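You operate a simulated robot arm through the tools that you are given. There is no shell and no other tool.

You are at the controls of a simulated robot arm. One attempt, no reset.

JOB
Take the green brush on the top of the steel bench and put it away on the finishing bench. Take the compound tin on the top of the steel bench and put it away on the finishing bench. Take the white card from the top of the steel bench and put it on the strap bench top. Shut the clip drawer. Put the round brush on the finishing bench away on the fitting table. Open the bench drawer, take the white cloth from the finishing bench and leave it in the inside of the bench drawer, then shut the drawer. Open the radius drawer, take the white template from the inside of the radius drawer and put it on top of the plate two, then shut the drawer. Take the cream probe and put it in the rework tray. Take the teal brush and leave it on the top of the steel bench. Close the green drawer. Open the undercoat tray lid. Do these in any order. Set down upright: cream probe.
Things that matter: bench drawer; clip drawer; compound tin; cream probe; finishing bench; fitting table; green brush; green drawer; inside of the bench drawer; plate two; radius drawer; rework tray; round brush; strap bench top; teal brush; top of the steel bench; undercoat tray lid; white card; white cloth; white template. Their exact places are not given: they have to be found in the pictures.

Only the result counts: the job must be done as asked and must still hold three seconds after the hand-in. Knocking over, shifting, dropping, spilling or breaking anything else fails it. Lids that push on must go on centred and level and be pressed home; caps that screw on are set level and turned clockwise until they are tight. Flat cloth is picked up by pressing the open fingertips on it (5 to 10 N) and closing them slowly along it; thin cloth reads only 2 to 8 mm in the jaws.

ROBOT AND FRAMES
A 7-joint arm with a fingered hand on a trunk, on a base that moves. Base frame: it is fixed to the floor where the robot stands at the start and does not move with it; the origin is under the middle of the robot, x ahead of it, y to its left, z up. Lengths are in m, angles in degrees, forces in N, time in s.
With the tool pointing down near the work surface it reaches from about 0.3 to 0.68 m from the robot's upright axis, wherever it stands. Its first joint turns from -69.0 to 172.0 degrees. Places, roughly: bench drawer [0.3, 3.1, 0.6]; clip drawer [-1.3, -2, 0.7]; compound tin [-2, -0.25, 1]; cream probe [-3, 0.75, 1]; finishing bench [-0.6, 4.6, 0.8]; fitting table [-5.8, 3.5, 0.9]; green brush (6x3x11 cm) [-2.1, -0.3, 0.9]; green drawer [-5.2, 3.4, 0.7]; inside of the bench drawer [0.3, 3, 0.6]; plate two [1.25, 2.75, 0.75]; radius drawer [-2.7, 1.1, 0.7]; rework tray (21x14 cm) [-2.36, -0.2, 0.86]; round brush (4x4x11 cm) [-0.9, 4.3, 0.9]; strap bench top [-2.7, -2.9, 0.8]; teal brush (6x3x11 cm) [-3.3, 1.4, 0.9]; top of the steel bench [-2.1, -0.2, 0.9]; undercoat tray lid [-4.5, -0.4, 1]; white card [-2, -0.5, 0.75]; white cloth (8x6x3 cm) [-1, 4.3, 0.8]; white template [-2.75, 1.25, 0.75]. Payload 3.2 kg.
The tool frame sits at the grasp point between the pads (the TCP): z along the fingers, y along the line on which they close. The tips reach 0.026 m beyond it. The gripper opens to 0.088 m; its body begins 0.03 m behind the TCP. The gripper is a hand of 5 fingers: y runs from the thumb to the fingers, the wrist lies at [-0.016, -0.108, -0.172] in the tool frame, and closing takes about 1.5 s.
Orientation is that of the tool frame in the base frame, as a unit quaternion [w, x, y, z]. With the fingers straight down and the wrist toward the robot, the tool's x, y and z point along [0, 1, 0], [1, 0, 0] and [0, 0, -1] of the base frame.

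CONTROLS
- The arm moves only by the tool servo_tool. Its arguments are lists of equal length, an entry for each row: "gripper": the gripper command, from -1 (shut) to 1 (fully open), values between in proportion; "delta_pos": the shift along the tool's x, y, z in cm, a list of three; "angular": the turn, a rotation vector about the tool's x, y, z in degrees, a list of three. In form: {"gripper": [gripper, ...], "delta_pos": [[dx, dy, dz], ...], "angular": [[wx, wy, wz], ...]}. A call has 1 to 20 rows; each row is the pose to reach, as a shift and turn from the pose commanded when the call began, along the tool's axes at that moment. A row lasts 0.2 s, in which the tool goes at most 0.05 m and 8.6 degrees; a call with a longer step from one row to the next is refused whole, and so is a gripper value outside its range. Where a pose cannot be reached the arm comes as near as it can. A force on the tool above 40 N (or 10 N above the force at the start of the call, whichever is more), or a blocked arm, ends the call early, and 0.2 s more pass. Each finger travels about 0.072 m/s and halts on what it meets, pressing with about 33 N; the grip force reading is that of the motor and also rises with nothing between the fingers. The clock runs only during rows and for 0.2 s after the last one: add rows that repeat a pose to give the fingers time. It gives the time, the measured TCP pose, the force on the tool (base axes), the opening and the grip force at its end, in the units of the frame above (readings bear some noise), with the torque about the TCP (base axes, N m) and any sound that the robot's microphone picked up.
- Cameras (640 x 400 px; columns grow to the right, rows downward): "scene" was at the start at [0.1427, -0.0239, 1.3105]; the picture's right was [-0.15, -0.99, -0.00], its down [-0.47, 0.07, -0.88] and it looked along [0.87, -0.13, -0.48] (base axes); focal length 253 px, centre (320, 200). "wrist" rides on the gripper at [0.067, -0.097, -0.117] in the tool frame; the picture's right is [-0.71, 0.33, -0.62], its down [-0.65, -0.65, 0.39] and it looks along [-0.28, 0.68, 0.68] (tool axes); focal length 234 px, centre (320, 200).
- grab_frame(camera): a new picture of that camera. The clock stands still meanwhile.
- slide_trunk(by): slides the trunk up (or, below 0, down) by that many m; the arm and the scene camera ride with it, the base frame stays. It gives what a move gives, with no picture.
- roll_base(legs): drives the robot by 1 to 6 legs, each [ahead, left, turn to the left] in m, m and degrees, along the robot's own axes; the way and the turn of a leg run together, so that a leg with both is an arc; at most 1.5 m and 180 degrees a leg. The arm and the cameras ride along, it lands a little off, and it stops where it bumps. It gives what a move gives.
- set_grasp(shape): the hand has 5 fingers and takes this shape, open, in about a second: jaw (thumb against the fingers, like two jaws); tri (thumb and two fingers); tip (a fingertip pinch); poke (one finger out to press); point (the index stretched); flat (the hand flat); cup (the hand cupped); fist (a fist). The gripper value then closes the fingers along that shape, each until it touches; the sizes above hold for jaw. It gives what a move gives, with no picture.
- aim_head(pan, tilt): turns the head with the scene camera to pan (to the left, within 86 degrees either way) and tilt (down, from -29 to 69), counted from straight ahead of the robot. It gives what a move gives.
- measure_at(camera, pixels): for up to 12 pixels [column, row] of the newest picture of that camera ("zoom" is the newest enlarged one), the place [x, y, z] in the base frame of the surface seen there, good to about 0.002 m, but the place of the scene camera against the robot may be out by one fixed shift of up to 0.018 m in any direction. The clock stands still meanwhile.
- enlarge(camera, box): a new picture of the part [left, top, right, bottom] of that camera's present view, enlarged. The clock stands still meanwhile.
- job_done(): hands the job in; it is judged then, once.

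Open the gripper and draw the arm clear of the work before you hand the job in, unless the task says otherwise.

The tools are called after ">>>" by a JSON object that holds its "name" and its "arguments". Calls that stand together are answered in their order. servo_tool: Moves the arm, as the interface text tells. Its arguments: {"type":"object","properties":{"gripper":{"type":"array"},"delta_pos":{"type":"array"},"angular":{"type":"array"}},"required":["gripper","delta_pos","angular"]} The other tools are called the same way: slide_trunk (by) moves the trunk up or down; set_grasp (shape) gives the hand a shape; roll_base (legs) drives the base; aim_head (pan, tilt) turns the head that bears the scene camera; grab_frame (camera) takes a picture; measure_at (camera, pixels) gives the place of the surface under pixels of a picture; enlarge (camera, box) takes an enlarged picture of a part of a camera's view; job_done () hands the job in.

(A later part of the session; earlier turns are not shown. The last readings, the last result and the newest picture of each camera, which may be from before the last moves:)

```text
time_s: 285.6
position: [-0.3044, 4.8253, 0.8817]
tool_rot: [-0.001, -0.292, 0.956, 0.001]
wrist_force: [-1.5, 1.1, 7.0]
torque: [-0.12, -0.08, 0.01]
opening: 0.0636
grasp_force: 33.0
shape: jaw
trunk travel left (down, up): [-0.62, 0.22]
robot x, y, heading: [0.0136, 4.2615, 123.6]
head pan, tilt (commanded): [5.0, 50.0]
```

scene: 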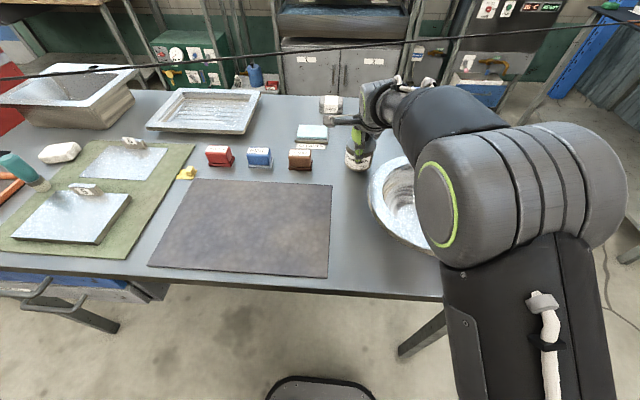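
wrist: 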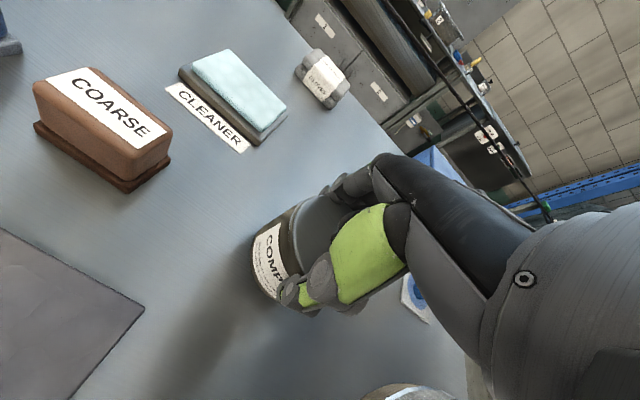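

The tin touches the bench (force +7 N). I'll open the fingers and rise straight up.

>>> {"name": "servo_tool", "arguments": {"gripper": [0.5, 0.7, 0.9, 1, 1, 1, 1, 1, 1, 1, 1], "delta_pos": [[0, 0, 0], [0, 0, 0], [0, 0, 0], [0, 0, 0], [0, 0, 0], [0, 0, -2], [0, 0, -5], [0, 0, -9], [0, 0, -13], [0, 0, -17], [0, 0, -20]], "angular": [[0, 0, 0], [0, 0, 0], [0, 0, 0], [0, 0, 0], [0, 0, 0], [0, 0, 0], [0, 0, 0], [0, 0, 0], [0, 0, 0], [0, 0, 0], [0, 0, 0]]}}

>>> {"name": "grab_frame", "arguments": {"camera": "wrist"}}

>>> {"name": "grab_frame", "arguments": {"camera": "scene"}}

```text
time_s: 288.0
position: [-0.3043, 4.8276, 1.0819]
tool_rot: [0.0, -0.292, 0.957, -0.002]
wrist_force: [0.9, 0.5, -0.2]
torque: [0.01, -0.03, 0.02]
opening: 0.0878
grasp_force: 0.1
shape: jaw
trunk travel left (down, up): [-0.62, 0.22]
robot x, y, heading: [0.015, 4.2604, 123.7]
head pan, tilt (commanded): [5.0, 50.0]
heard: snap
```

```text
taken
```

wrist: 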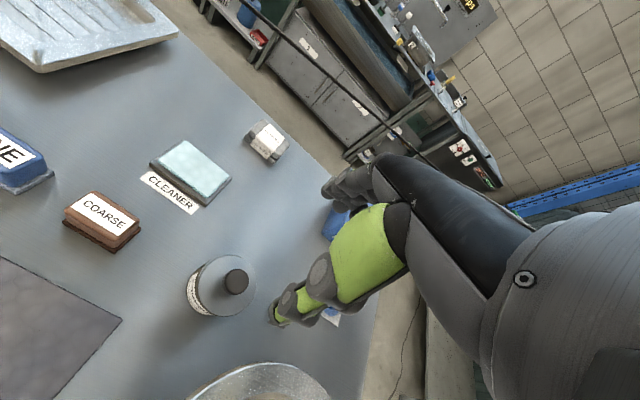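

```text
taken
```

scene: 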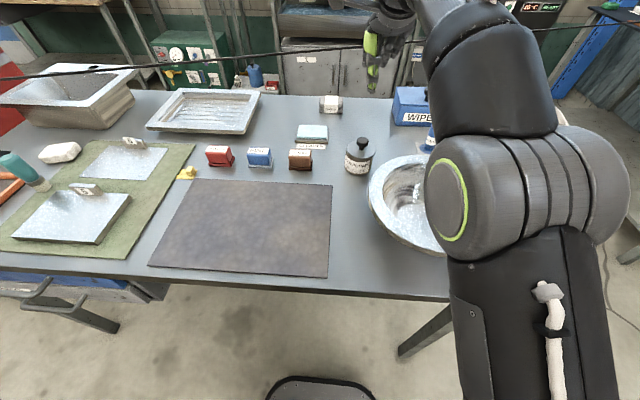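

The tin stands upright on the bench, lid on. I'll draw the arm back to its travel posture and turn round to look for the bench drawer on the back of the plates bench.

>>> {"name": "servo_tool", "arguments": {"gripper": [1, 1, 1, 1, 1], "delta_pos": [[-1, -3, -1], [-2, -6, -2], [-3, -9, -3], [-4, -11, -3], [-4, -11, -3]], "angular": [[0, 0, 0], [0, 0, 0], [0, 0, 0], [0, 0, 0], [0, 0, 0]]}}

>>> {"name": "slide_trunk", "arguments": {"by": 0.18}}

>>> {"name": "roll_base", "arguments": {"legs": [[-0.35, 0, 0], [0, 0, 150]]}}

>>> {"name": "aim_head", "arguments": {"pan": 0, "tilt": 30}}

>>> {"name": "grab_frame", "arguments": {"camera": "scene"}}

```text
time_s: 289.2
position: [-0.2144, 4.7563, 1.1028]
tool_rot: [0.004, -0.292, 0.956, -0.012]
wrist_force: [0.9, -0.4, 0.1]
torque: [0.01, -0.02, 0.01]
opening: 0.0879
grasp_force: 0.2
shape: jaw
out of reach, approached as far as the arm can: row 4
trunk travel left (down, up): [-0.62, 0.22]
robot x, y, heading: [0.0154, 4.2575, 123.8]
head pan, tilt (commanded): [5.0, 50.0]
```

```text
time_s: 291.2
position: [-0.2134, 4.7569, 1.2831]
tool_rot: [0.004, -0.29, 0.957, -0.012]
wrist_force: [-0.1, 0.7, 0.4]
torque: [0.01, -0.02, 0.0]
opening: 0.0877
grasp_force: 0.1
shape: jaw
trunk travel left (down, up): [-0.8, 0.04]
robot x, y, heading: [0.0099, 4.2592, 123.8]
head pan, tilt (commanded): [5.0, 50.0]
```

```text
time_s: 299.7
position: [0.1909, 3.4248, 1.2833]
tool_rot: [-0.014, 0.998, 0.062, -0.001]
wrist_force: [-1.1, 0.1, 0.6]
torque: [0.0, 0.02, -0.02]
opening: 0.0879
grasp_force: 0.1
shape: jaw
trunk travel left (down, up): [-0.8, 0.04]
robot x, y, heading: [0.2104, 3.9722, -83.1]
head pan, tilt (commanded): [5.0, 50.0]
```

```text
time_s: 300.6
position: [0.1898, 3.4237, 1.2825]
tool_rot: [-0.013, 0.998, 0.063, -0.001]
wrist_force: [0.7, -0.4, 0.4]
torque: [-0.01, -0.01, -0.01]
opening: 0.0878
grasp_force: 0.1
shape: jaw
trunk travel left (down, up): [-0.8, 0.04]
robot x, y, heading: [0.2086, 3.9722, -82.9]
head pan, tilt (commanded): [0.0, 30.0]
```

```text
taken
```

scene: 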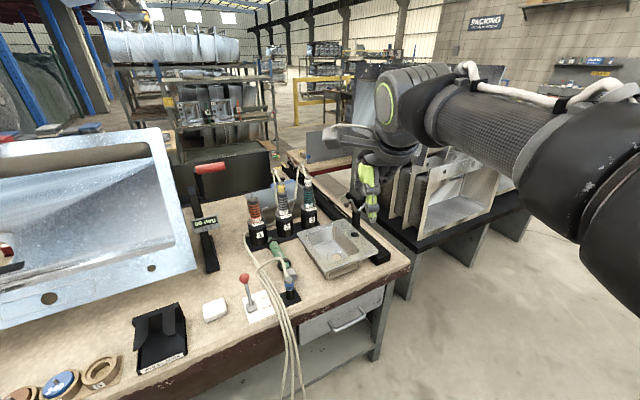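

The bench drawer is on this side at (340,318), with a bar handle, and some cables hang in front of the bench at (290,330). I'll enlarge and measure.

>>> {"name": "enlarge", "arguments": {"camera": "scene", "box": [230, 220, 430, 400]}}

>>> {"name": "measure_at", "arguments": {"camera": "scene", "pixels": [[333, 328], [366, 312], [300, 325], [382, 292], [305, 345], [380, 330], [410, 265], [290, 360], [300, 385], [270, 300], [375, 360], [240, 375]]}}

```text
2.22 times, centred on (330, 310) of scene
```

zoom: 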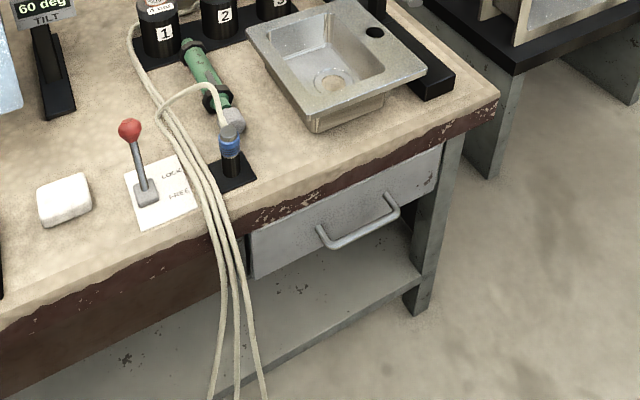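

```text
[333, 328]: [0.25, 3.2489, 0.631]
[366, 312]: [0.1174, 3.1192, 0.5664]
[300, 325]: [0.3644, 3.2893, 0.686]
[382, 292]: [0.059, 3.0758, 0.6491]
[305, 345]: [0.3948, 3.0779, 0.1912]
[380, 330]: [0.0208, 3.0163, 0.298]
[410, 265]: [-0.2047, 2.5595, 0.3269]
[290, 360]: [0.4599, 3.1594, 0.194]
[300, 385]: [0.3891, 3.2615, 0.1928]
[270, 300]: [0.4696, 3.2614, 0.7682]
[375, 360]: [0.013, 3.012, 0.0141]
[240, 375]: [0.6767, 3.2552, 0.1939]
```

Cables hang close to the drawer's left side at zoom (215–265, 220–395). I'll measure the cables and the drawer's corners and handle in the zoom.

>>> {"name": "measure_at", "arguments": {"camera": "zoom", "pixels": [[203, 195], [222, 235], [228, 290], [237, 340], [245, 300], [256, 360], [250, 240], [254, 275], [438, 152], [437, 190], [328, 245], [398, 212]]}}

```text
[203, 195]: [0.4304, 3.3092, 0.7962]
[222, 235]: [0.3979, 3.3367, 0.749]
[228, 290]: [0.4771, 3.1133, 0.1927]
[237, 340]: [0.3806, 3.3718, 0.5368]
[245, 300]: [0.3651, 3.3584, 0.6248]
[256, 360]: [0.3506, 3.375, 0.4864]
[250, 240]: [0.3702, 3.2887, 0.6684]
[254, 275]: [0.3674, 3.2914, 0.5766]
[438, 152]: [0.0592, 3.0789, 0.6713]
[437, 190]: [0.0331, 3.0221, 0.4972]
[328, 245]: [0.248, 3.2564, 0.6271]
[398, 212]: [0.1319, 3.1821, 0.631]
```

The cables hang ~3 cm outside the drawer's left edge, so a straight pull will clear them. The bar centre is about (0.1845,3.214,0.622); I'll move to face it and set the hand up as for the first drawer.

>>> {"name": "roll_base", "arguments": {"legs": [[0.24, -0.42, 0], [0, 0, 27]]}}

>>> {"name": "aim_head", "arguments": {"pan": 10, "tilt": 50}}

>>> {"name": "grab_frame", "arguments": {"camera": "wrist"}}

>>> {"name": "grab_frame", "arguments": {"camera": "scene"}}

```text
time_s: 304.8
position: [0.0554, 3.1898, 1.2818]
tool_rot: [-0.013, 0.956, 0.292, -0.004]
wrist_force: [1.0, -0.8, 0.3]
torque: [-0.01, 0.0, 0.01]
opening: 0.0876
grasp_force: 0.2
shape: jaw
trunk travel left (down, up): [-0.8, 0.04]
robot x, y, heading: [-0.1763, 3.6845, -56.2]
head pan, tilt (commanded): [0.0, 30.0]
```

```text
time_s: 305.6
position: [0.0556, 3.1885, 1.2832]
tool_rot: [-0.013, 0.956, 0.293, -0.004]
wrist_force: [0.2, -0.4, -0.1]
torque: [0.02, 0.03, 0.02]
opening: 0.0878
grasp_force: 0.1
shape: jaw
trunk travel left (down, up): [-0.8, 0.04]
robot x, y, heading: [-0.1743, 3.6849, -55.5]
head pan, tilt (commanded): [10.0, 50.0]
```

```text
taken
```

wrist: 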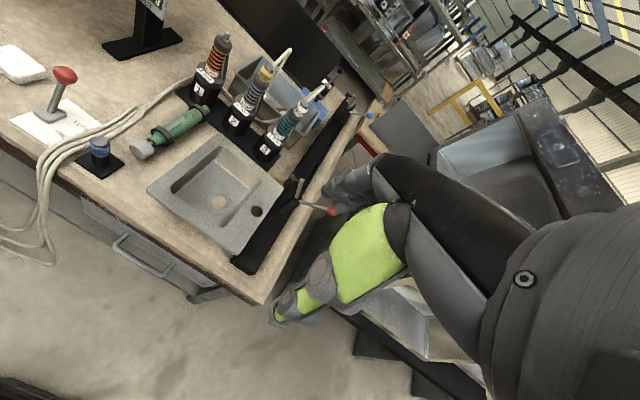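

```text
taken
```

scene: 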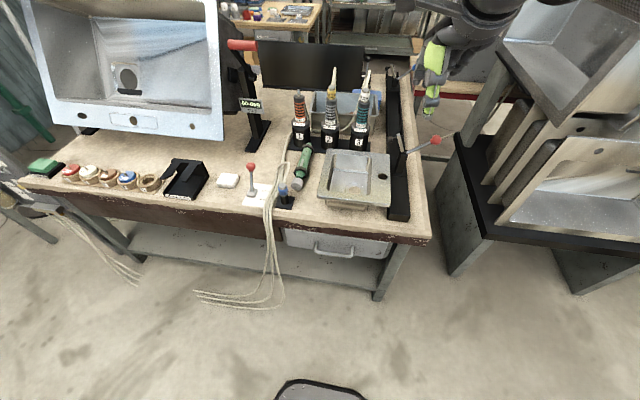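

The cables curl out at (195–285, 290–308). I'll measure their lower ends and re-measure the handle from both cameras.

>>> {"name": "measure_at", "arguments": {"camera": "scene", "pixels": [[268, 240], [272, 265], [281, 290], [260, 303], [225, 304], [197, 293], [318, 250], [352, 255], [335, 257], [288, 240], [390, 248]]}}

>>> {"name": "measure_at", "arguments": {"camera": "wrist", "pixels": [[118, 245], [140, 262], [160, 275], [172, 270], [125, 235], [100, 215], [45, 245], [50, 262], [20, 245]]}}

>>> {"name": "enlarge", "arguments": {"camera": "wrist", "box": [0, 140, 220, 310]}}

```text
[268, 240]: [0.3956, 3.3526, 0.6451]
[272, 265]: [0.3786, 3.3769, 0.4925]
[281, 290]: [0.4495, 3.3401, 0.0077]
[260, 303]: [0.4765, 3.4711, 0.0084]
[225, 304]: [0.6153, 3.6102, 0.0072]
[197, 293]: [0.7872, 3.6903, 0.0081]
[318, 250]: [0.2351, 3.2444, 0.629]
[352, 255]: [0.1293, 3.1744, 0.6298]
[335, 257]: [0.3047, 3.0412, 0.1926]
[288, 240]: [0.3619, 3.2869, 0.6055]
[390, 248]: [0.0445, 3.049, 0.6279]
```

```text
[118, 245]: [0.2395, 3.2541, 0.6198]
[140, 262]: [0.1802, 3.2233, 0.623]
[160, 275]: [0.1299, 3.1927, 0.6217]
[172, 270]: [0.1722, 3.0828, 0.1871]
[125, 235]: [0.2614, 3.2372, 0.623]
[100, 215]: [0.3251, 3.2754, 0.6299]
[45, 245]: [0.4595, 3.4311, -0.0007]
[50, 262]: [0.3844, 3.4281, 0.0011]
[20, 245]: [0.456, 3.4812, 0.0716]
```

```text
2.35 times, centred on (110, 225) of wrist
```

zoom: 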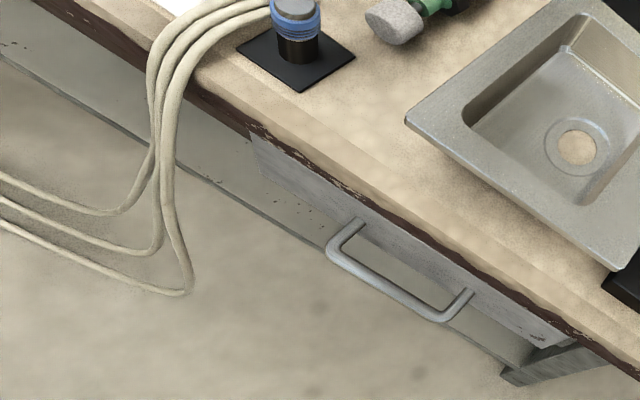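

The bar centre is (0.184,3.222,0.622), 0.584 ahead and 3 cm left. I'll run the same sequence: back 14 cm, left 12.5 cm, pitch 60°, then trunk down 0.54 m in two moves.

>>> {"name": "servo_tool", "arguments": {"gripper": [0.2, 0.2, 0.2, 0.2, 0.2, 0.2, 0.2, 0.2, 0.2, 0.2, 0.2, 0.2, 0.2], "delta_pos": [[3.2, -3.5, -1], [6.3, -7, -2], [9.5, -10.5, -2.5], [12.5, -14, -2.5], [12.5, -14, -2.5], [12.5, -14, -2.5], [12.5, -14, -2.5], [12.5, -14, -2.5], [12.5, -14, -2.5], [12.5, -14, -2.5], [12.5, -14, -2.5], [12.5, -14, -2.5], [12.5, -14, -2.5]], "angular": [[0, 0, 0], [0, 0, 0], [0, 0, 0], [0, 0, 0], [-8, 0, 0], [-16, 0, 0], [-24, 0, 0], [-32, 0, 0], [-40, 0, 0], [-48, 0, 0], [-56, 0, 0], [-60, 0, 0], [-60, 0, 0]]}}

>>> {"name": "slide_trunk", "arguments": {"by": -0.4}}

>>> {"name": "slide_trunk", "arguments": {"by": -0.14}}

>>> {"name": "grab_frame", "arguments": {"camera": "wrist"}}

>>> {"name": "grab_frame", "arguments": {"camera": "scene"}}

```text
time_s: 308.4
position: [0.0813, 3.3739, 1.3112]
tool_rot: [0.467, 0.834, 0.255, 0.143]
wrist_force: [0.4, 0.5, -0.5]
torque: [0.0, 0.01, -0.02]
opening: 0.0534
grasp_force: 0.2
shape: jaw
trunk travel left (down, up): [-0.8, 0.04]
robot x, y, heading: [-0.1704, 3.6872, -56.1]
head pan, tilt (commanded): [10.0, 50.0]
```

```text
time_s: 312.2
position: [0.0808, 3.3739, 0.9122]
tool_rot: [0.468, 0.834, 0.255, 0.143]
wrist_force: [-0.1, 0.0, 0.2]
torque: [-0.01, 0.01, -0.06]
opening: 0.0532
grasp_force: 0.0
shape: jaw
trunk travel left (down, up): [-0.4, 0.44]
robot x, y, heading: [-0.1738, 3.6823, -56.0]
head pan, tilt (commanded): [10.0, 50.0]
```

```text
time_s: 313.9
position: [0.0819, 3.3744, 0.7729]
tool_rot: [0.467, 0.835, 0.255, 0.142]
wrist_force: [-0.1, -0.1, -0.5]
torque: [0.01, 0.0, 0.0]
opening: 0.0532
grasp_force: 0.1
shape: jaw
trunk travel left (down, up): [-0.26, 0.58]
robot x, y, heading: [-0.1754, 3.684, -56.4]
head pan, tilt (commanded): [10.0, 50.0]
```

```text
taken
```

wrist: 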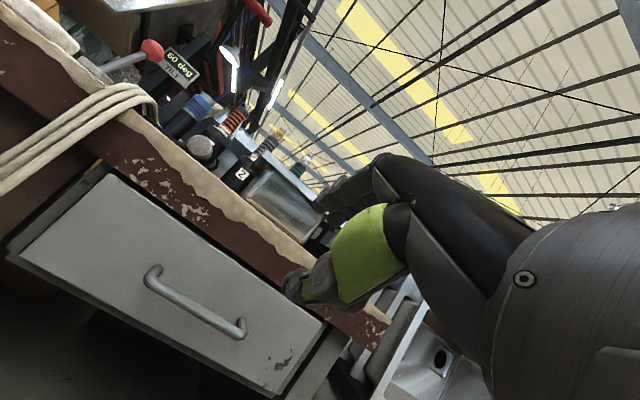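

```text
taken
```

scene: 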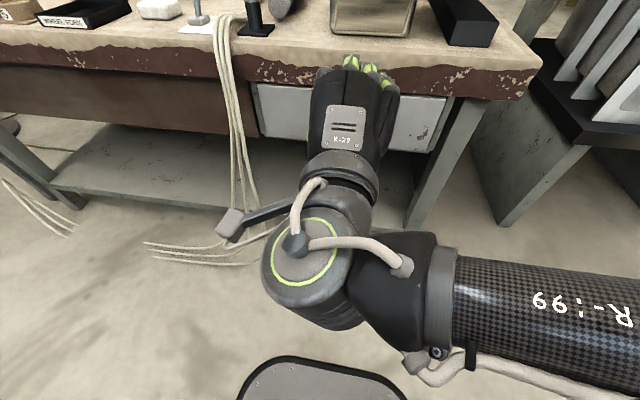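

The drawer front is in clear view with its bar from (148,280) to (243,332). I'll measure the bar, the face and the bench edge.

>>> {"name": "measure_at", "arguments": {"camera": "wrist", "pixels": [[150, 284], [170, 296], [195, 311], [220, 326], [240, 333], [157, 270], [190, 270], [150, 230], [200, 190], [280, 260], [120, 100], [260, 300]]}}

```text
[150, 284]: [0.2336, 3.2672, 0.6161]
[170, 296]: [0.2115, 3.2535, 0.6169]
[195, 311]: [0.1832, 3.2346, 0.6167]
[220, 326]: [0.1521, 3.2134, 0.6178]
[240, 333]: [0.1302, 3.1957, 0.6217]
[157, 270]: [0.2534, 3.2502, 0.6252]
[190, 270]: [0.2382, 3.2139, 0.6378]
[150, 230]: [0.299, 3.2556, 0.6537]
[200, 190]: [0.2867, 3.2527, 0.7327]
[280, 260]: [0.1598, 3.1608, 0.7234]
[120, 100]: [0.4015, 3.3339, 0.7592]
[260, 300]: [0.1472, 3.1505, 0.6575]
```

The bar is at tool offset (+0.35, -3.6, +23.3) cm, and the bench edge is flush with the drawer face. I'll advance to 22.1 cm and grip.

>>> {"name": "servo_tool", "arguments": {"gripper": [0.2, 0.2, 0.2, 0.2, 0.2, 0.2, 0.2], "delta_pos": [[0.2, -2, 3], [0.35, -3.6, 7], [0.35, -3.6, 11], [0.35, -3.6, 15], [0.35, -3.6, 19], [0.35, -3.6, 22.1], [0.35, -3.6, 22.1]], "angular": [[0, 0, 0], [0, 0, 0], [0, 0, 0], [0, 0, 0], [0, 0, 0], [0, 0, 0], [0, 0, 0]]}}

>>> {"name": "servo_tool", "arguments": {"gripper": [-0.2, -0.6, -1, -1, -1, -1, -1], "delta_pos": [[0, 0, 0], [0, 0, 0], [0, 0, 0], [0, 0, 0], [0, 0, 0], [0, 0, 0], [0, 0, 0]], "angular": [[0, 0, 0], [0, 0, 0], [0, 0, 0], [0, 0, 0], [0, 0, 0], [0, 0, 0], [0, 0, 0]]}}

>>> {"name": "grab_frame", "arguments": {"camera": "wrist"}}

```text
time_s: 315.5
position: [0.1803, 3.2369, 0.6249]
tool_rot: [0.467, 0.835, 0.255, 0.142]
wrist_force: [0.0, -0.2, 0.1]
torque: [0.01, 0.03, 0.0]
opening: 0.053
grasp_force: 0.0
shape: jaw
trunk travel left (down, up): [-0.26, 0.58]
robot x, y, heading: [-0.1781, 3.6849, -56.2]
head pan, tilt (commanded): [10.0, 50.0]
```

```text
time_s: 317.1
position: [0.1803, 3.2374, 0.6238]
tool_rot: [0.466, 0.835, 0.256, 0.143]
wrist_force: [0.7, -1.3, -3.3]
torque: [-0.07, 0.11, 0.03]
opening: 0.0067
grasp_force: 32.8
shape: jaw
trunk travel left (down, up): [-0.26, 0.58]
robot x, y, heading: [-0.1745, 3.6875, -55.9]
head pan, tilt (commanded): [10.0, 50.0]
```

```text
taken
```

wrist: 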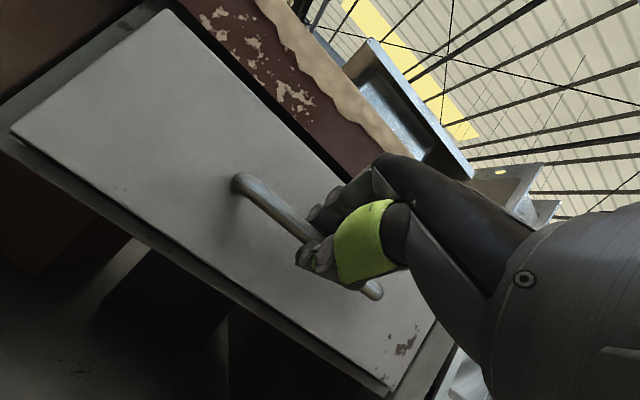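

The bar is gripped. I'll pull the drawer out 13 cm with the arm, then more with the base.

>>> {"name": "servo_tool", "arguments": {"gripper": [-1, -1, -1, -1, -1, -1, -1, -1], "delta_pos": [[0, -1, -1.63], [0, -2, -3.26], [0, -3, -4.9], [0, -4, -6.5], [0, -5, -8.2], [0, -6, -9.8], [0, -6.8, -11.1], [0, -6.8, -11.1]], "angular": [[0, 0, 0], [0, 0, 0], [0, 0, 0], [0, 0, 0], [0, 0, 0], [0, 0, 0], [0, 0, 0], [0, 0, 0]]}}

>>> {"name": "roll_base", "arguments": {"legs": [[-0.12, 0, 0]]}}

>>> {"name": "grab_frame", "arguments": {"camera": "scene"}}

```text
time_s: 318.9
position: [0.1055, 3.3433, 0.6248]
tool_rot: [0.467, 0.834, 0.256, 0.143]
wrist_force: [2.7, 3.7, -4.9]
torque: [0.01, 0.15, 0.02]
opening: 0.0066
grasp_force: 33.1
shape: jaw
trunk travel left (down, up): [-0.26, 0.58]
robot x, y, heading: [-0.1725, 3.6845, -56.0]
head pan, tilt (commanded): [10.0, 50.0]
```

```text
time_s: 320.1
position: [0.0383, 3.443, 0.6274]
tool_rot: [0.466, 0.835, 0.254, 0.142]
wrist_force: [-1.3, -1.5, -4.8]
torque: [-0.04, 0.19, 0.01]
opening: 0.0066
grasp_force: 32.6
shape: jaw
trunk travel left (down, up): [-0.26, 0.58]
robot x, y, heading: [-0.2466, 3.7859, -56.3]
head pan, tilt (commanded): [10.0, 50.0]
```

```text
taken
```

scene: 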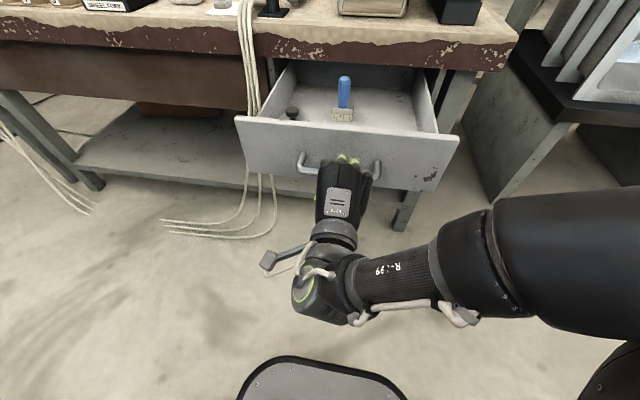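

The drawer is open about 25 cm; inside are a blue brush and a dark knob, with free floor around them. I'll release the bar, back away and raise the hand.

>>> {"name": "servo_tool", "arguments": {"gripper": [-0.5, 0, 0.2, 0.2, 0.2, 0.2, 0.2, 0.2, 0.2], "delta_pos": [[0, 0, 0], [0, 0, 0], [0, 0, 0], [0, 0, 0], [0, 0, -2], [0, 1, -4], [0, 3, -6], [0, 6, -8], [0, 8, -8]], "angular": [[0, 0, 0], [0, 0, 0], [0, 0, 0], [0, 0, 0], [0, 0, 0], [0, 0, 0], [0, 0, 0], [0, 0, 0], [0, 0, 0]]}}

>>> {"name": "grab_frame", "arguments": {"camera": "scene"}}

```text
time_s: 322.1
position: [0.0228, 3.466, 0.7359]
tool_rot: [0.466, 0.835, 0.256, 0.143]
wrist_force: [0.1, 0.3, 0.7]
torque: [0.0, 0.0, 0.01]
opening: 0.0524
grasp_force: 0.0
shape: jaw
trunk travel left (down, up): [-0.26, 0.58]
robot x, y, heading: [-0.2415, 3.786, -56.3]
head pan, tilt (commanded): [10.0, 50.0]
```

```text
taken
```

scene: 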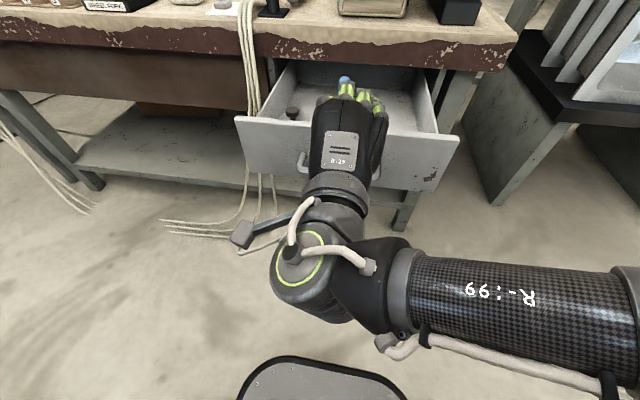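

The hand is free of the handle. I'll raise the trunk, turn the tool down again, and look into the drawer.

>>> {"name": "slide_trunk", "arguments": {"by": 0.4}}

>>> {"name": "servo_tool", "arguments": {"gripper": [0.2, 0.2, 0.2, 0.2, 0.2, 0.2, 0.2, 0.2, 0.2, 0.2], "delta_pos": [[0, 0, 0], [0, 0, 0], [0, 0, 0], [0, 0, 0], [0, 0, 0], [0, 0, 0], [0, 0, 0], [0, 0, 0], [0, 0, 0], [0, 0, 0]], "angular": [[8, 0, 0], [16, 0, 0], [24, 0, 0], [32, 0, 0], [40, 0, 0], [48, 0, 0], [56, 0, 0], [58.4, 0, 0], [58.4, 0, 0], [58.4, 0, 0]]}}

>>> {"name": "grab_frame", "arguments": {"camera": "wrist"}}

>>> {"name": "grab_frame", "arguments": {"camera": "scene"}}

```text
time_s: 326.0
position: [0.0219, 3.4655, 1.135]
tool_rot: [0.466, 0.835, 0.255, 0.143]
wrist_force: [0.1, -0.8, -1.0]
torque: [-0.04, 0.03, -0.02]
opening: 0.0526
grasp_force: 0.2
shape: jaw
trunk travel left (down, up): [-0.66, 0.18]
robot x, y, heading: [-0.2424, 3.7871, -56.2]
head pan, tilt (commanded): [10.0, 50.0]
```

```text
time_s: 328.2
position: [0.0243, 3.466, 1.1356]
tool_rot: [0.0, 0.956, 0.292, 0.0]
wrist_force: [-0.6, 0.3, 0.5]
torque: [0.03, -0.01, 0.01]
opening: 0.0525
grasp_force: 0.1
shape: jaw
trunk travel left (down, up): [-0.66, 0.18]
robot x, y, heading: [-0.2433, 3.7875, -56.5]
head pan, tilt (commanded): [10.0, 50.0]
```

```text
taken
```

wrist: 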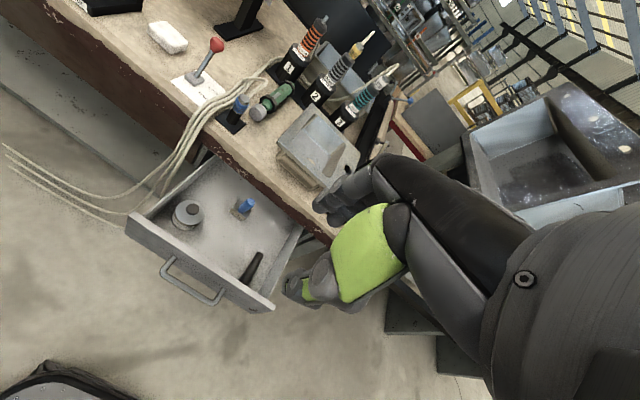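

```text
taken
```

scene: 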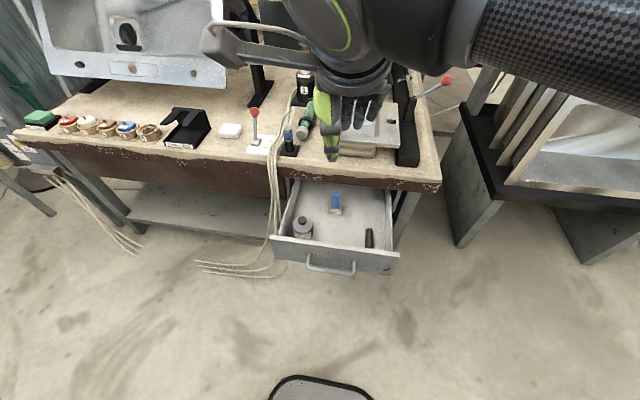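

Inside the drawer are a round weight, a blue brush and a dark stick; free floor lies around wrist (220,240). I'll measure these for the cloth's place.

>>> {"name": "measure_at", "arguments": {"camera": "wrist", "pixels": [[220, 240], [188, 213], [200, 228], [246, 207], [255, 262], [245, 283], [225, 262], [180, 240], [135, 225], [268, 305], [270, 230], [215, 190]]}}

>>> {"name": "enlarge", "arguments": {"camera": "wrist", "box": [110, 150, 330, 330]}}

```text
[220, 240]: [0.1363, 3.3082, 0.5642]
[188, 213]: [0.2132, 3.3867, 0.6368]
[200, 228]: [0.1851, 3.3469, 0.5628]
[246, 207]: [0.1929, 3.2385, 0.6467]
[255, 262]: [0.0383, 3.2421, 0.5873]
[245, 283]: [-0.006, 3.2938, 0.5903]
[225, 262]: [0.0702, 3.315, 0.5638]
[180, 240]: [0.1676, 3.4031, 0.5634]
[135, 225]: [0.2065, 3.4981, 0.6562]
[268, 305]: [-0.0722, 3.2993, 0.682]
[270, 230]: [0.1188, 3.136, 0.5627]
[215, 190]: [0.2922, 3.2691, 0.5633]
```

```text
2.22 times, centred on (220, 240) of wrist
```

zoom: 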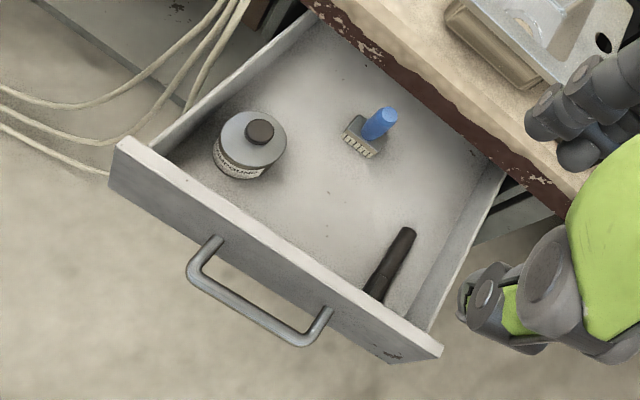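

The drawer already holds another tin, a brush and a stick, and there is a free patch at about (0.125,3.31), floor z 0.5635. I'll go and fetch the cloth from the finishing bench.

>>> {"name": "slide_trunk", "arguments": {"by": 0.15}}

>>> {"name": "roll_base", "arguments": {"legs": [[-0.2, -0.354, 0], [0, 0, 90], [0, 0, 90]]}}

>>> {"name": "aim_head", "arguments": {"pan": 15, "tilt": 45}}

>>> {"name": "grab_frame", "arguments": {"camera": "scene"}}

>>> {"name": "grab_frame", "arguments": {"camera": "wrist"}}

```text
time_s: 329.9
position: [0.0232, 3.4654, 1.2856]
tool_rot: [-0.001, 0.956, 0.292, 0.001]
wrist_force: [0.2, 0.0, 0.4]
torque: [0.0, 0.01, 0.0]
opening: 0.0524
grasp_force: 0.2
shape: jaw
trunk travel left (down, up): [-0.81, 0.03]
robot x, y, heading: [-0.2433, 3.7836, -56.2]
head pan, tilt (commanded): [10.0, 50.0]
```

```text
time_s: 340.1
position: [-0.9167, 4.0736, 1.2866]
tool_rot: [0.0, -0.294, 0.956, 0.001]
wrist_force: [0.6, 1.2, 0.4]
torque: [-0.01, 0.0, 0.02]
opening: 0.0526
grasp_force: 0.2
shape: jaw
trunk travel left (down, up): [-0.81, 0.03]
robot x, y, heading: [-0.6522, 3.7552, 124.0]
head pan, tilt (commanded): [10.0, 50.0]
```

```text
time_s: 340.7
position: [-0.9162, 4.0736, 1.2852]
tool_rot: [0.0, -0.293, 0.956, 0.0]
wrist_force: [-0.4, 0.7, -0.6]
torque: [-0.02, 0.0, -0.03]
opening: 0.0524
grasp_force: 0.0
shape: jaw
trunk travel left (down, up): [-0.81, 0.03]
robot x, y, heading: [-0.6511, 3.7538, 124.0]
head pan, tilt (commanded): [15.0, 45.0]
```

```text
taken
```

scene: 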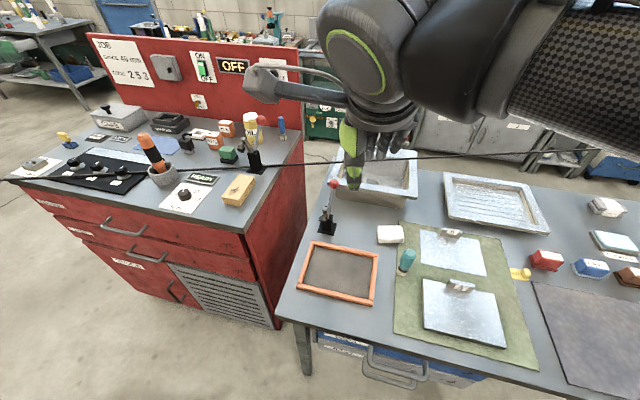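

```text
taken
```

wrist: 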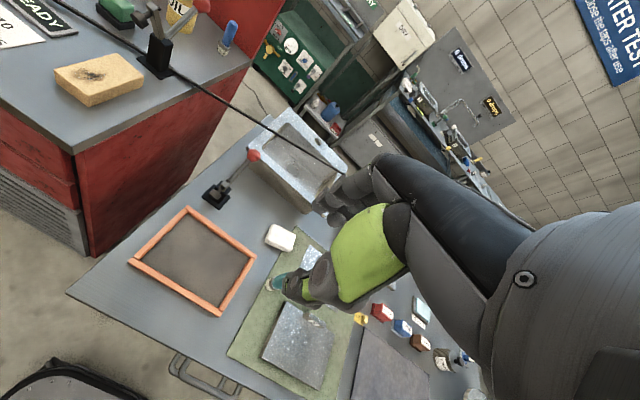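

The cloth is at scene (390,234)/wrist (281,237) and the round brush beside it at scene (405,258). I'll measure both, the red-ball lever, and the camera box on my wrist.

>>> {"name": "measure_at", "arguments": {"camera": "wrist", "pixels": [[270, 237], [281, 230], [293, 240], [281, 248], [281, 237], [253, 156], [215, 190], [272, 283], [281, 290], [265, 250], [290, 255], [215, 215]]}}

>>> {"name": "measure_at", "arguments": {"camera": "scene", "pixels": [[378, 232], [403, 232], [390, 226], [390, 243], [405, 252], [403, 272], [333, 183], [325, 228], [262, 88], [250, 75], [300, 100]]}}

>>> {"name": "enlarge", "arguments": {"camera": "wrist", "box": [230, 200, 330, 310]}}

```text
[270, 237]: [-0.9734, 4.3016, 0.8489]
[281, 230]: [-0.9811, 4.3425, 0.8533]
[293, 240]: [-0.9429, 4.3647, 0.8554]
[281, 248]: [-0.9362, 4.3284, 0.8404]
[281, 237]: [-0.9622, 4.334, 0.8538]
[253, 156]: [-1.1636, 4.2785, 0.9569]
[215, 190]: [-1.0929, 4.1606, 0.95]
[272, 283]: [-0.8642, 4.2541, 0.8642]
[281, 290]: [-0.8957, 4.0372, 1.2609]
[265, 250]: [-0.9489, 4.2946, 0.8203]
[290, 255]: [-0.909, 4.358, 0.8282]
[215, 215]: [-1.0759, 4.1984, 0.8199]
```

```text
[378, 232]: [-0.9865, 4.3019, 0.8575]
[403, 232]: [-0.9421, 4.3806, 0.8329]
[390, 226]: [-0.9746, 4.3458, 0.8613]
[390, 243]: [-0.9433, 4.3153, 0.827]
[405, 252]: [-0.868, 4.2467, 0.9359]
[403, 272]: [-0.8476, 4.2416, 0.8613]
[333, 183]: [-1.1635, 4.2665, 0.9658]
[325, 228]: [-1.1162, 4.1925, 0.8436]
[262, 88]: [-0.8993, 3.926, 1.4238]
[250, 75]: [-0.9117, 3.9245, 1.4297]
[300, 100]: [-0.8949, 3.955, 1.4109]
```

```text
3.64 times, centred on (280, 255) of wrist
```

zoom: 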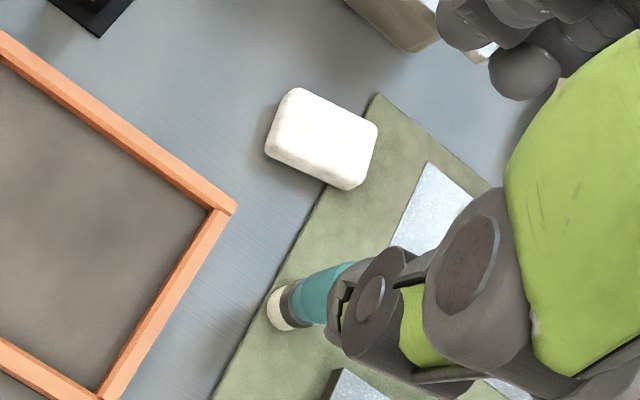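

The cloth is centred at (-0.961,4.333), 3.3 cm tall, long side across the hand. The brush stands ~12 cm nearer to me, so I'll measure the underside of my palm to check the clearance over it.

>>> {"name": "measure_at", "arguments": {"camera": "wrist", "pixels": [[412, 285], [430, 310], [450, 335], [470, 360], [485, 385], [500, 300], [520, 340], [560, 380], [600, 300], [400, 265]]}}

```text
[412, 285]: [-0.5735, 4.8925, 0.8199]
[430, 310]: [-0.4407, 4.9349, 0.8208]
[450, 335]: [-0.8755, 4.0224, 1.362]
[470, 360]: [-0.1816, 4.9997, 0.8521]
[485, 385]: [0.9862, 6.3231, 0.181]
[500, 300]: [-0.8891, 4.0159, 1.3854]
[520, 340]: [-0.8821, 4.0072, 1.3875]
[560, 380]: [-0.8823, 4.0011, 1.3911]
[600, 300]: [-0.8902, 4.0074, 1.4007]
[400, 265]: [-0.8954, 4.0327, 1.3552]
```

The palm's underside clears the brush by about 3 cm. I'll lower the trunk, roll 3 cm ahead, and bring the open hand over the cloth.

>>> {"name": "slide_trunk", "arguments": {"by": -0.2}}

>>> {"name": "roll_base", "arguments": {"legs": [[0.03, 0, 0]]}}

>>> {"name": "servo_tool", "arguments": {"gripper": [1, 1, 1, 1, 1, 1, 1], "delta_pos": [[-2.2, 4.2, 0], [-4.4, 8.4, 1], [-6.6, 12.6, 3], [-8.8, 16.8, 5], [-10.8, 20.5, 7], [-10.8, 20.5, 11], [-10.8, 20.5, 11]], "angular": [[0, 0, 0], [0, 0, 0], [0, 0, 0], [0, 0, 0], [0, 0, 0], [0, 0, 0], [0, 0, 0]]}}

>>> {"name": "grab_frame", "arguments": {"camera": "wrist"}}

>>> {"name": "grab_frame", "arguments": {"camera": "scene"}}

```text
time_s: 342.9
position: [-0.9173, 4.0738, 1.0853]
tool_rot: [0.0, -0.293, 0.956, 0.001]
wrist_force: [0.2, -0.8, -0.3]
torque: [0.0, 0.02, -0.01]
opening: 0.0523
grasp_force: 0.0
shape: jaw
trunk travel left (down, up): [-0.61, 0.23]
robot x, y, heading: [-0.6477, 3.7522, 123.8]
head pan, tilt (commanded): [15.0, 45.0]
```

```text
time_s: 343.7
position: [-0.9325, 4.0979, 1.0859]
tool_rot: [0.0, -0.294, 0.956, 0.0]
wrist_force: [0.0, 0.5, 0.1]
torque: [0.0, 0.02, 0.0]
opening: 0.0525
grasp_force: 0.0
shape: jaw
trunk travel left (down, up): [-0.61, 0.23]
robot x, y, heading: [-0.662, 3.7796, 123.9]
head pan, tilt (commanded): [15.0, 45.0]
```

```text
refused: row 3 steps farther than a row can; nothing moved
```

```text
taken
```

wrist: 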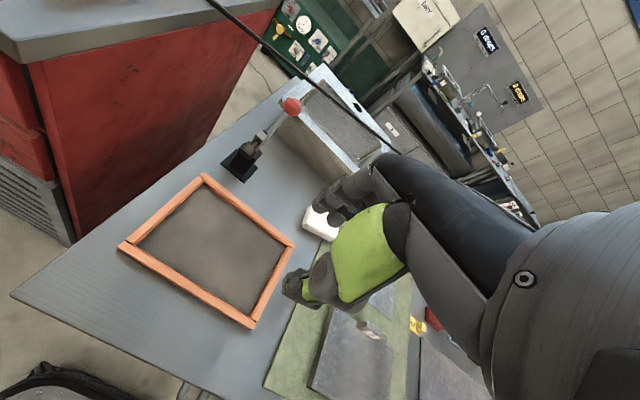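

```text
taken
```

scene: 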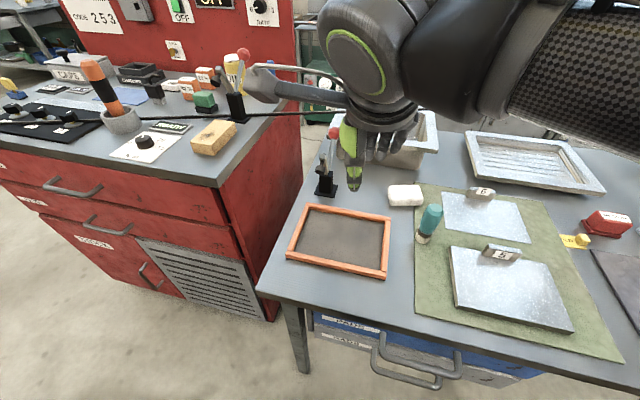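

The step was slightly too long; I'll repeat it with smaller rows.

>>> {"name": "servo_tool", "arguments": {"gripper": [1, 1, 1, 1, 1, 1, 1, 1, 1], "delta_pos": [[-1.8, 3.4, 0], [-3.6, 6.8, 0.5], [-5.4, 10.2, 1], [-7.2, 13.6, 2], [-9, 17, 3.5], [-10.8, 20.4, 5], [-10.8, 20.9, 8], [-10.8, 20.9, 12], [-10.8, 20.9, 12]], "angular": [[0, 0, 0], [0, 0, 0], [0, 0, 0], [0, 0, 0], [0, 0, 0], [0, 0, 0], [0, 0, 0], [0, 0, 0], [0, 0, 0]]}}

>>> {"name": "grab_frame", "arguments": {"camera": "wrist"}}

>>> {"name": "grab_frame", "arguments": {"camera": "scene"}}

```text
time_s: 345.7
position: [-0.9607, 4.3321, 0.9675]
tool_rot: [0.0, -0.293, 0.956, 0.001]
wrist_force: [0.4, 0.2, -0.4]
torque: [0.02, -0.01, 0.0]
opening: 0.0879
grasp_force: 0.1
shape: jaw
trunk travel left (down, up): [-0.61, 0.23]
robot x, y, heading: [-0.6652, 3.7761, 124.0]
head pan, tilt (commanded): [15.0, 45.0]
```

```text
taken
```

wrist: 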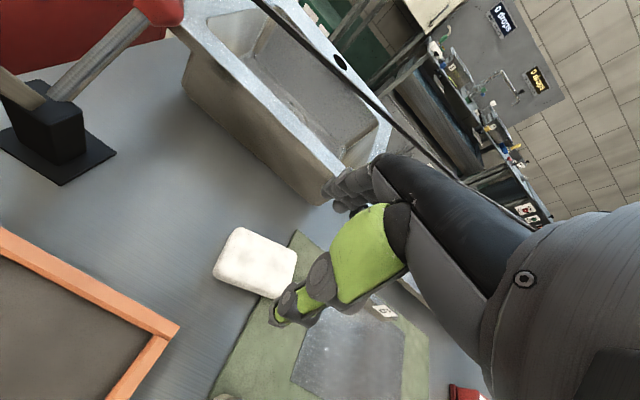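

```text
taken
```

scene: 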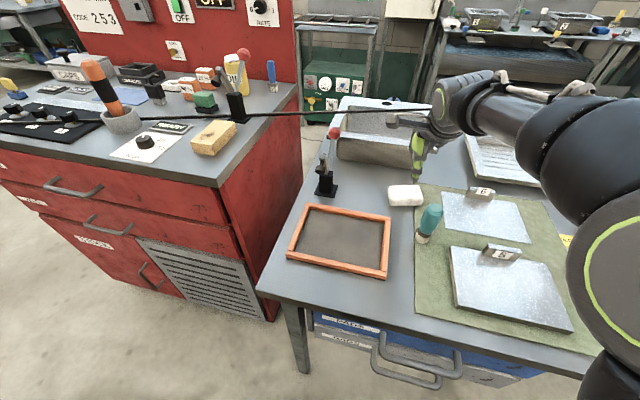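

The hand is above the cloth. I'll measure the cloth's corners again from here.

>>> {"name": "measure_at", "arguments": {"camera": "wrist", "pixels": [[240, 231], [293, 255], [273, 294], [216, 274], [255, 262], [281, 310], [330, 185], [225, 395]]}}

```text
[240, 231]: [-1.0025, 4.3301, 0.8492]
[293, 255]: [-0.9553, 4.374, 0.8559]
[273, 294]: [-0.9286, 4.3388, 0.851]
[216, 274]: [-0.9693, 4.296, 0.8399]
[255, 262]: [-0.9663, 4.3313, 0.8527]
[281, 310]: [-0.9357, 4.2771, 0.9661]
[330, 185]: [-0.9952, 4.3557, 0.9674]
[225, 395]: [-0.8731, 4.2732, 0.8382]
```

The cloth's centre is 0.4 cm beyond the TCP; I'll shift +0.7 cm, lower 11.5 cm around it, and close slowly.

>>> {"name": "servo_tool", "arguments": {"gripper": [1, 1, 1, 1, 1, 1], "delta_pos": [[0, 0.7, 2], [0, 0.7, 5], [0, 0.7, 8], [0, 0.7, 10.3], [0, 0.7, 11.5], [0, 0.7, 11.5]], "angular": [[0, 0, 0], [0, 0, 0], [0, 0, 0], [0, 0, 0], [0, 0, 0], [0, 0, 0]]}}

>>> {"name": "grab_frame", "arguments": {"camera": "wrist"}}

>>> {"name": "enlarge", "arguments": {"camera": "scene", "box": [300, 90, 520, 280]}}

```text
time_s: 347.1
position: [-0.9646, 4.3391, 0.8514]
tool_rot: [0.0, -0.294, 0.956, 0.001]
wrist_force: [-0.6, -0.3, -0.3]
torque: [0.01, 0.0, 0.0]
opening: 0.0879
grasp_force: 0.1
shape: jaw
trunk travel left (down, up): [-0.61, 0.23]
robot x, y, heading: [-0.6664, 3.7784, 124.1]
head pan, tilt (commanded): [15.0, 45.0]
```

```text
taken
```

wrist: 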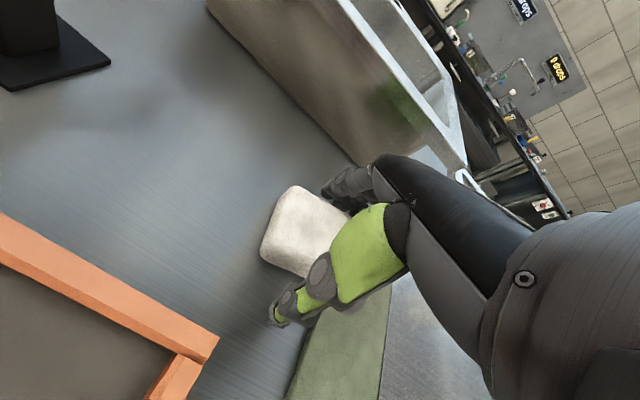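

```text
2.11 times, centred on (410, 185) of scene
```

zoom: 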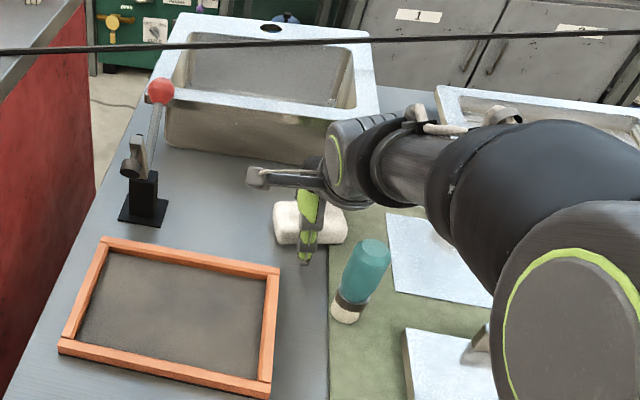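

The fingers straddle the cloth with no contact force. I'll close slowly.

>>> {"name": "servo_tool", "arguments": {"gripper": [0.8, 0.65, 0.5, 0.35, 0.2, 0, -0.2, -0.5, -0.8, -1, -1, -1, -1], "delta_pos": [[0, 0, 0], [0, 0, 0], [0, 0, 0], [0, 0, 0], [0, 0, 0], [0, 0, 0], [0, 0, 0], [0, 0, 0], [0, 0, 0], [0, 0, 0], [0, 0, 0], [0, 0, 0], [0, 0, 0]], "angular": [[0, 0, 0], [0, 0, 0], [0, 0, 0], [0, 0, 0], [0, 0, 0], [0, 0, 0], [0, 0, 0], [0, 0, 0], [0, 0, 0], [0, 0, 0], [0, 0, 0], [0, 0, 0], [0, 0, 0]]}}

>>> {"name": "grab_frame", "arguments": {"camera": "wrist"}}

```text
time_s: 349.9
position: [-0.9645, 4.3384, 0.8504]
tool_rot: [0.0, -0.293, 0.956, 0.0]
wrist_force: [1.2, 1.3, 1.1]
torque: [-0.03, -0.01, 0.03]
opening: 0.0506
grasp_force: 33.3
shape: jaw
trunk travel left (down, up): [-0.61, 0.23]
robot x, y, heading: [-0.6668, 3.7824, 123.8]
head pan, tilt (commanded): [15.0, 45.0]
```

```text
taken
```

wrist: 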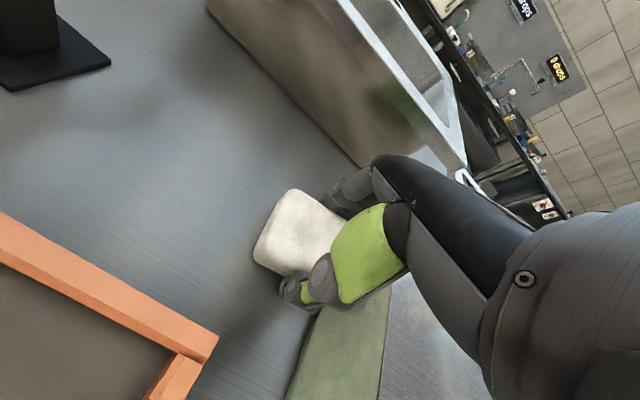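

The cloth is held at 51 mm. I'll lift it straight up 20 cm and check.

>>> {"name": "servo_tool", "arguments": {"gripper": [-1, -1, -1, -1, -1, -1, -1, -1], "delta_pos": [[0, 0, -1.5], [0, 0, -4], [0, 0, -8], [0, 0, -12], [0, 0, -16], [0, -3, -19], [0, -6, -21], [0, -6, -21]], "angular": [[0, 0, 0], [0, 0, 0], [0, 0, 0], [0, 0, 0], [0, 0, 0], [0, 0, 0], [0, 0, 0], [0, 0, 0]]}}

>>> {"name": "grab_frame", "arguments": {"camera": "wrist"}}

>>> {"name": "grab_frame", "arguments": {"camera": "scene"}}

```text
time_s: 351.7
position: [-0.9318, 4.2895, 1.0617]
tool_rot: [0.0, -0.293, 0.956, 0.0]
wrist_force: [-0.4, -0.8, -0.4]
torque: [0.03, 0.02, -0.03]
opening: 0.0508
grasp_force: 33.6
shape: jaw
trunk travel left (down, up): [-0.61, 0.23]
robot x, y, heading: [-0.6679, 3.7749, 124.2]
head pan, tilt (commanded): [15.0, 45.0]
```

```text
taken
```

wrist: 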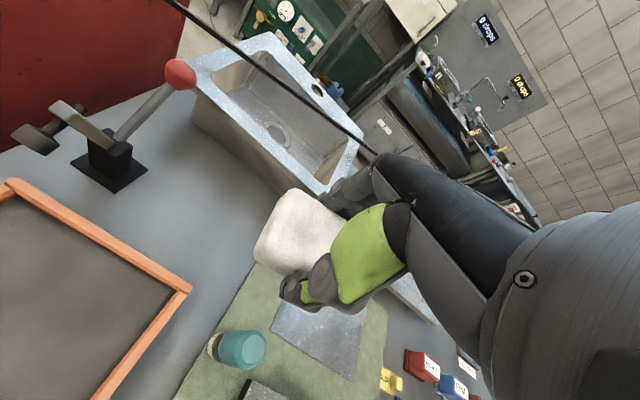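

```text
taken
```

scene: 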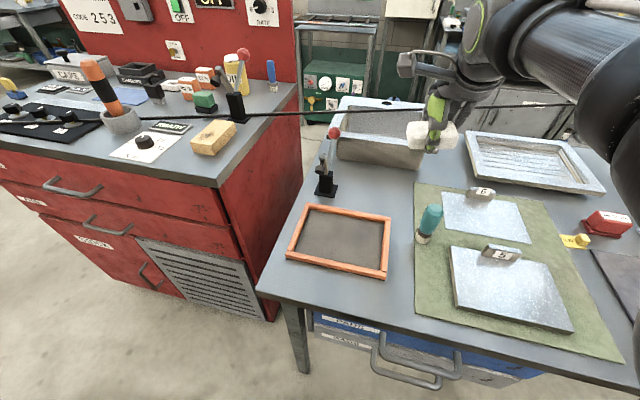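

The cloth is held firmly. I'll raise a little, turn right through east (away from the cord), and return to face the open bench drawer.

>>> {"name": "slide_trunk", "arguments": {"by": 0.12}}

>>> {"name": "roll_base", "arguments": {"legs": [[-0.05, 0, 0], [0, 0, -90], [0, 0, -90], [0.19, 0.435, 0]]}}

>>> {"name": "aim_head", "arguments": {"pan": 10, "tilt": 50}}

>>> {"name": "grab_frame", "arguments": {"camera": "scene"}}

>>> {"name": "grab_frame", "arguments": {"camera": "wrist"}}

```text
time_s: 353.2
position: [-0.9319, 4.2891, 1.1826]
tool_rot: [0.0, -0.293, 0.956, 0.0]
wrist_force: [0.5, 0.0, -0.3]
torque: [0.01, 0.03, 0.03]
opening: 0.0508
grasp_force: 33.1
shape: jaw
trunk travel left (down, up): [-0.73, 0.11]
robot x, y, heading: [-0.6616, 3.7802, 124.0]
head pan, tilt (commanded): [15.0, 45.0]
```

```text
time_s: 364.2
position: [0.1092, 3.3263, 1.1833]
tool_rot: [0.001, 0.952, 0.305, 0.0]
wrist_force: [0.2, 0.1, 0.6]
torque: [0.01, -0.04, 0.02]
opening: 0.0499
grasp_force: 32.8
shape: jaw
trunk travel left (down, up): [-0.73, 0.11]
robot x, y, heading: [-0.1699, 3.8321, -54.7]
head pan, tilt (commanded): [15.0, 45.0]
```

```text
time_s: 364.9
position: [0.1092, 3.3272, 1.1829]
tool_rot: [0.001, 0.953, 0.304, -0.001]
wrist_force: [-0.4, -1.2, -1.5]
torque: [0.02, -0.01, -0.03]
opening: 0.0499
grasp_force: 32.5
shape: jaw
trunk travel left (down, up): [-0.73, 0.11]
robot x, y, heading: [-0.1672, 3.8299, -54.8]
head pan, tilt (commanded): [10.0, 50.0]
```

```text
taken
```

scene: 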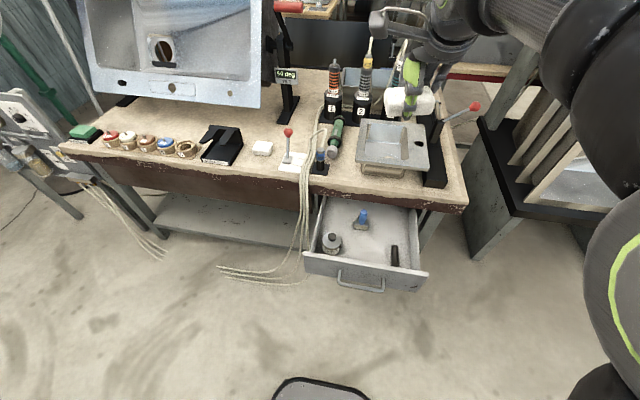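

```text
taken
```

wrist: 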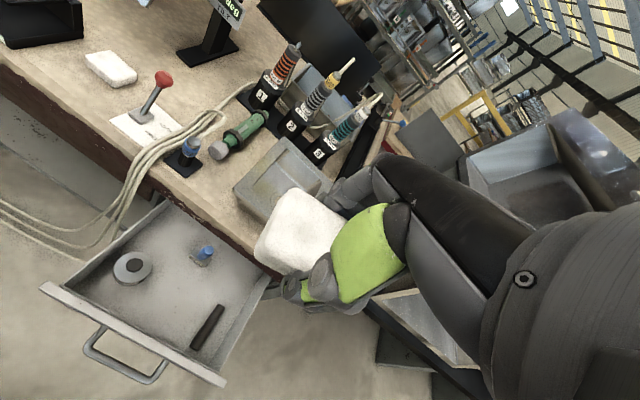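

The drawer is still open with its contents unchanged. I'll re-measure the drawer's items and front panel from this pose.

>>> {"name": "measure_at", "arguments": {"camera": "wrist", "pixels": [[133, 264], [203, 252], [216, 308], [195, 348], [175, 300], [160, 345], [150, 322], [180, 200], [240, 255], [60, 290], [220, 383]]}}

```text
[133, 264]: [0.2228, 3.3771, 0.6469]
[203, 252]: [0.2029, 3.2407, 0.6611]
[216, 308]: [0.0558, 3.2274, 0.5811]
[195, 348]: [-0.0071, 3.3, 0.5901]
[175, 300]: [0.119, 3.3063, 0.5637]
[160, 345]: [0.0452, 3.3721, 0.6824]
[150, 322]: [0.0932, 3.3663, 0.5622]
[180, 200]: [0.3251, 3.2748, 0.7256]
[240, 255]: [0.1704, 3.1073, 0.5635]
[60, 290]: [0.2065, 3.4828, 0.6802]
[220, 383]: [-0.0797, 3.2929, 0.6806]
```

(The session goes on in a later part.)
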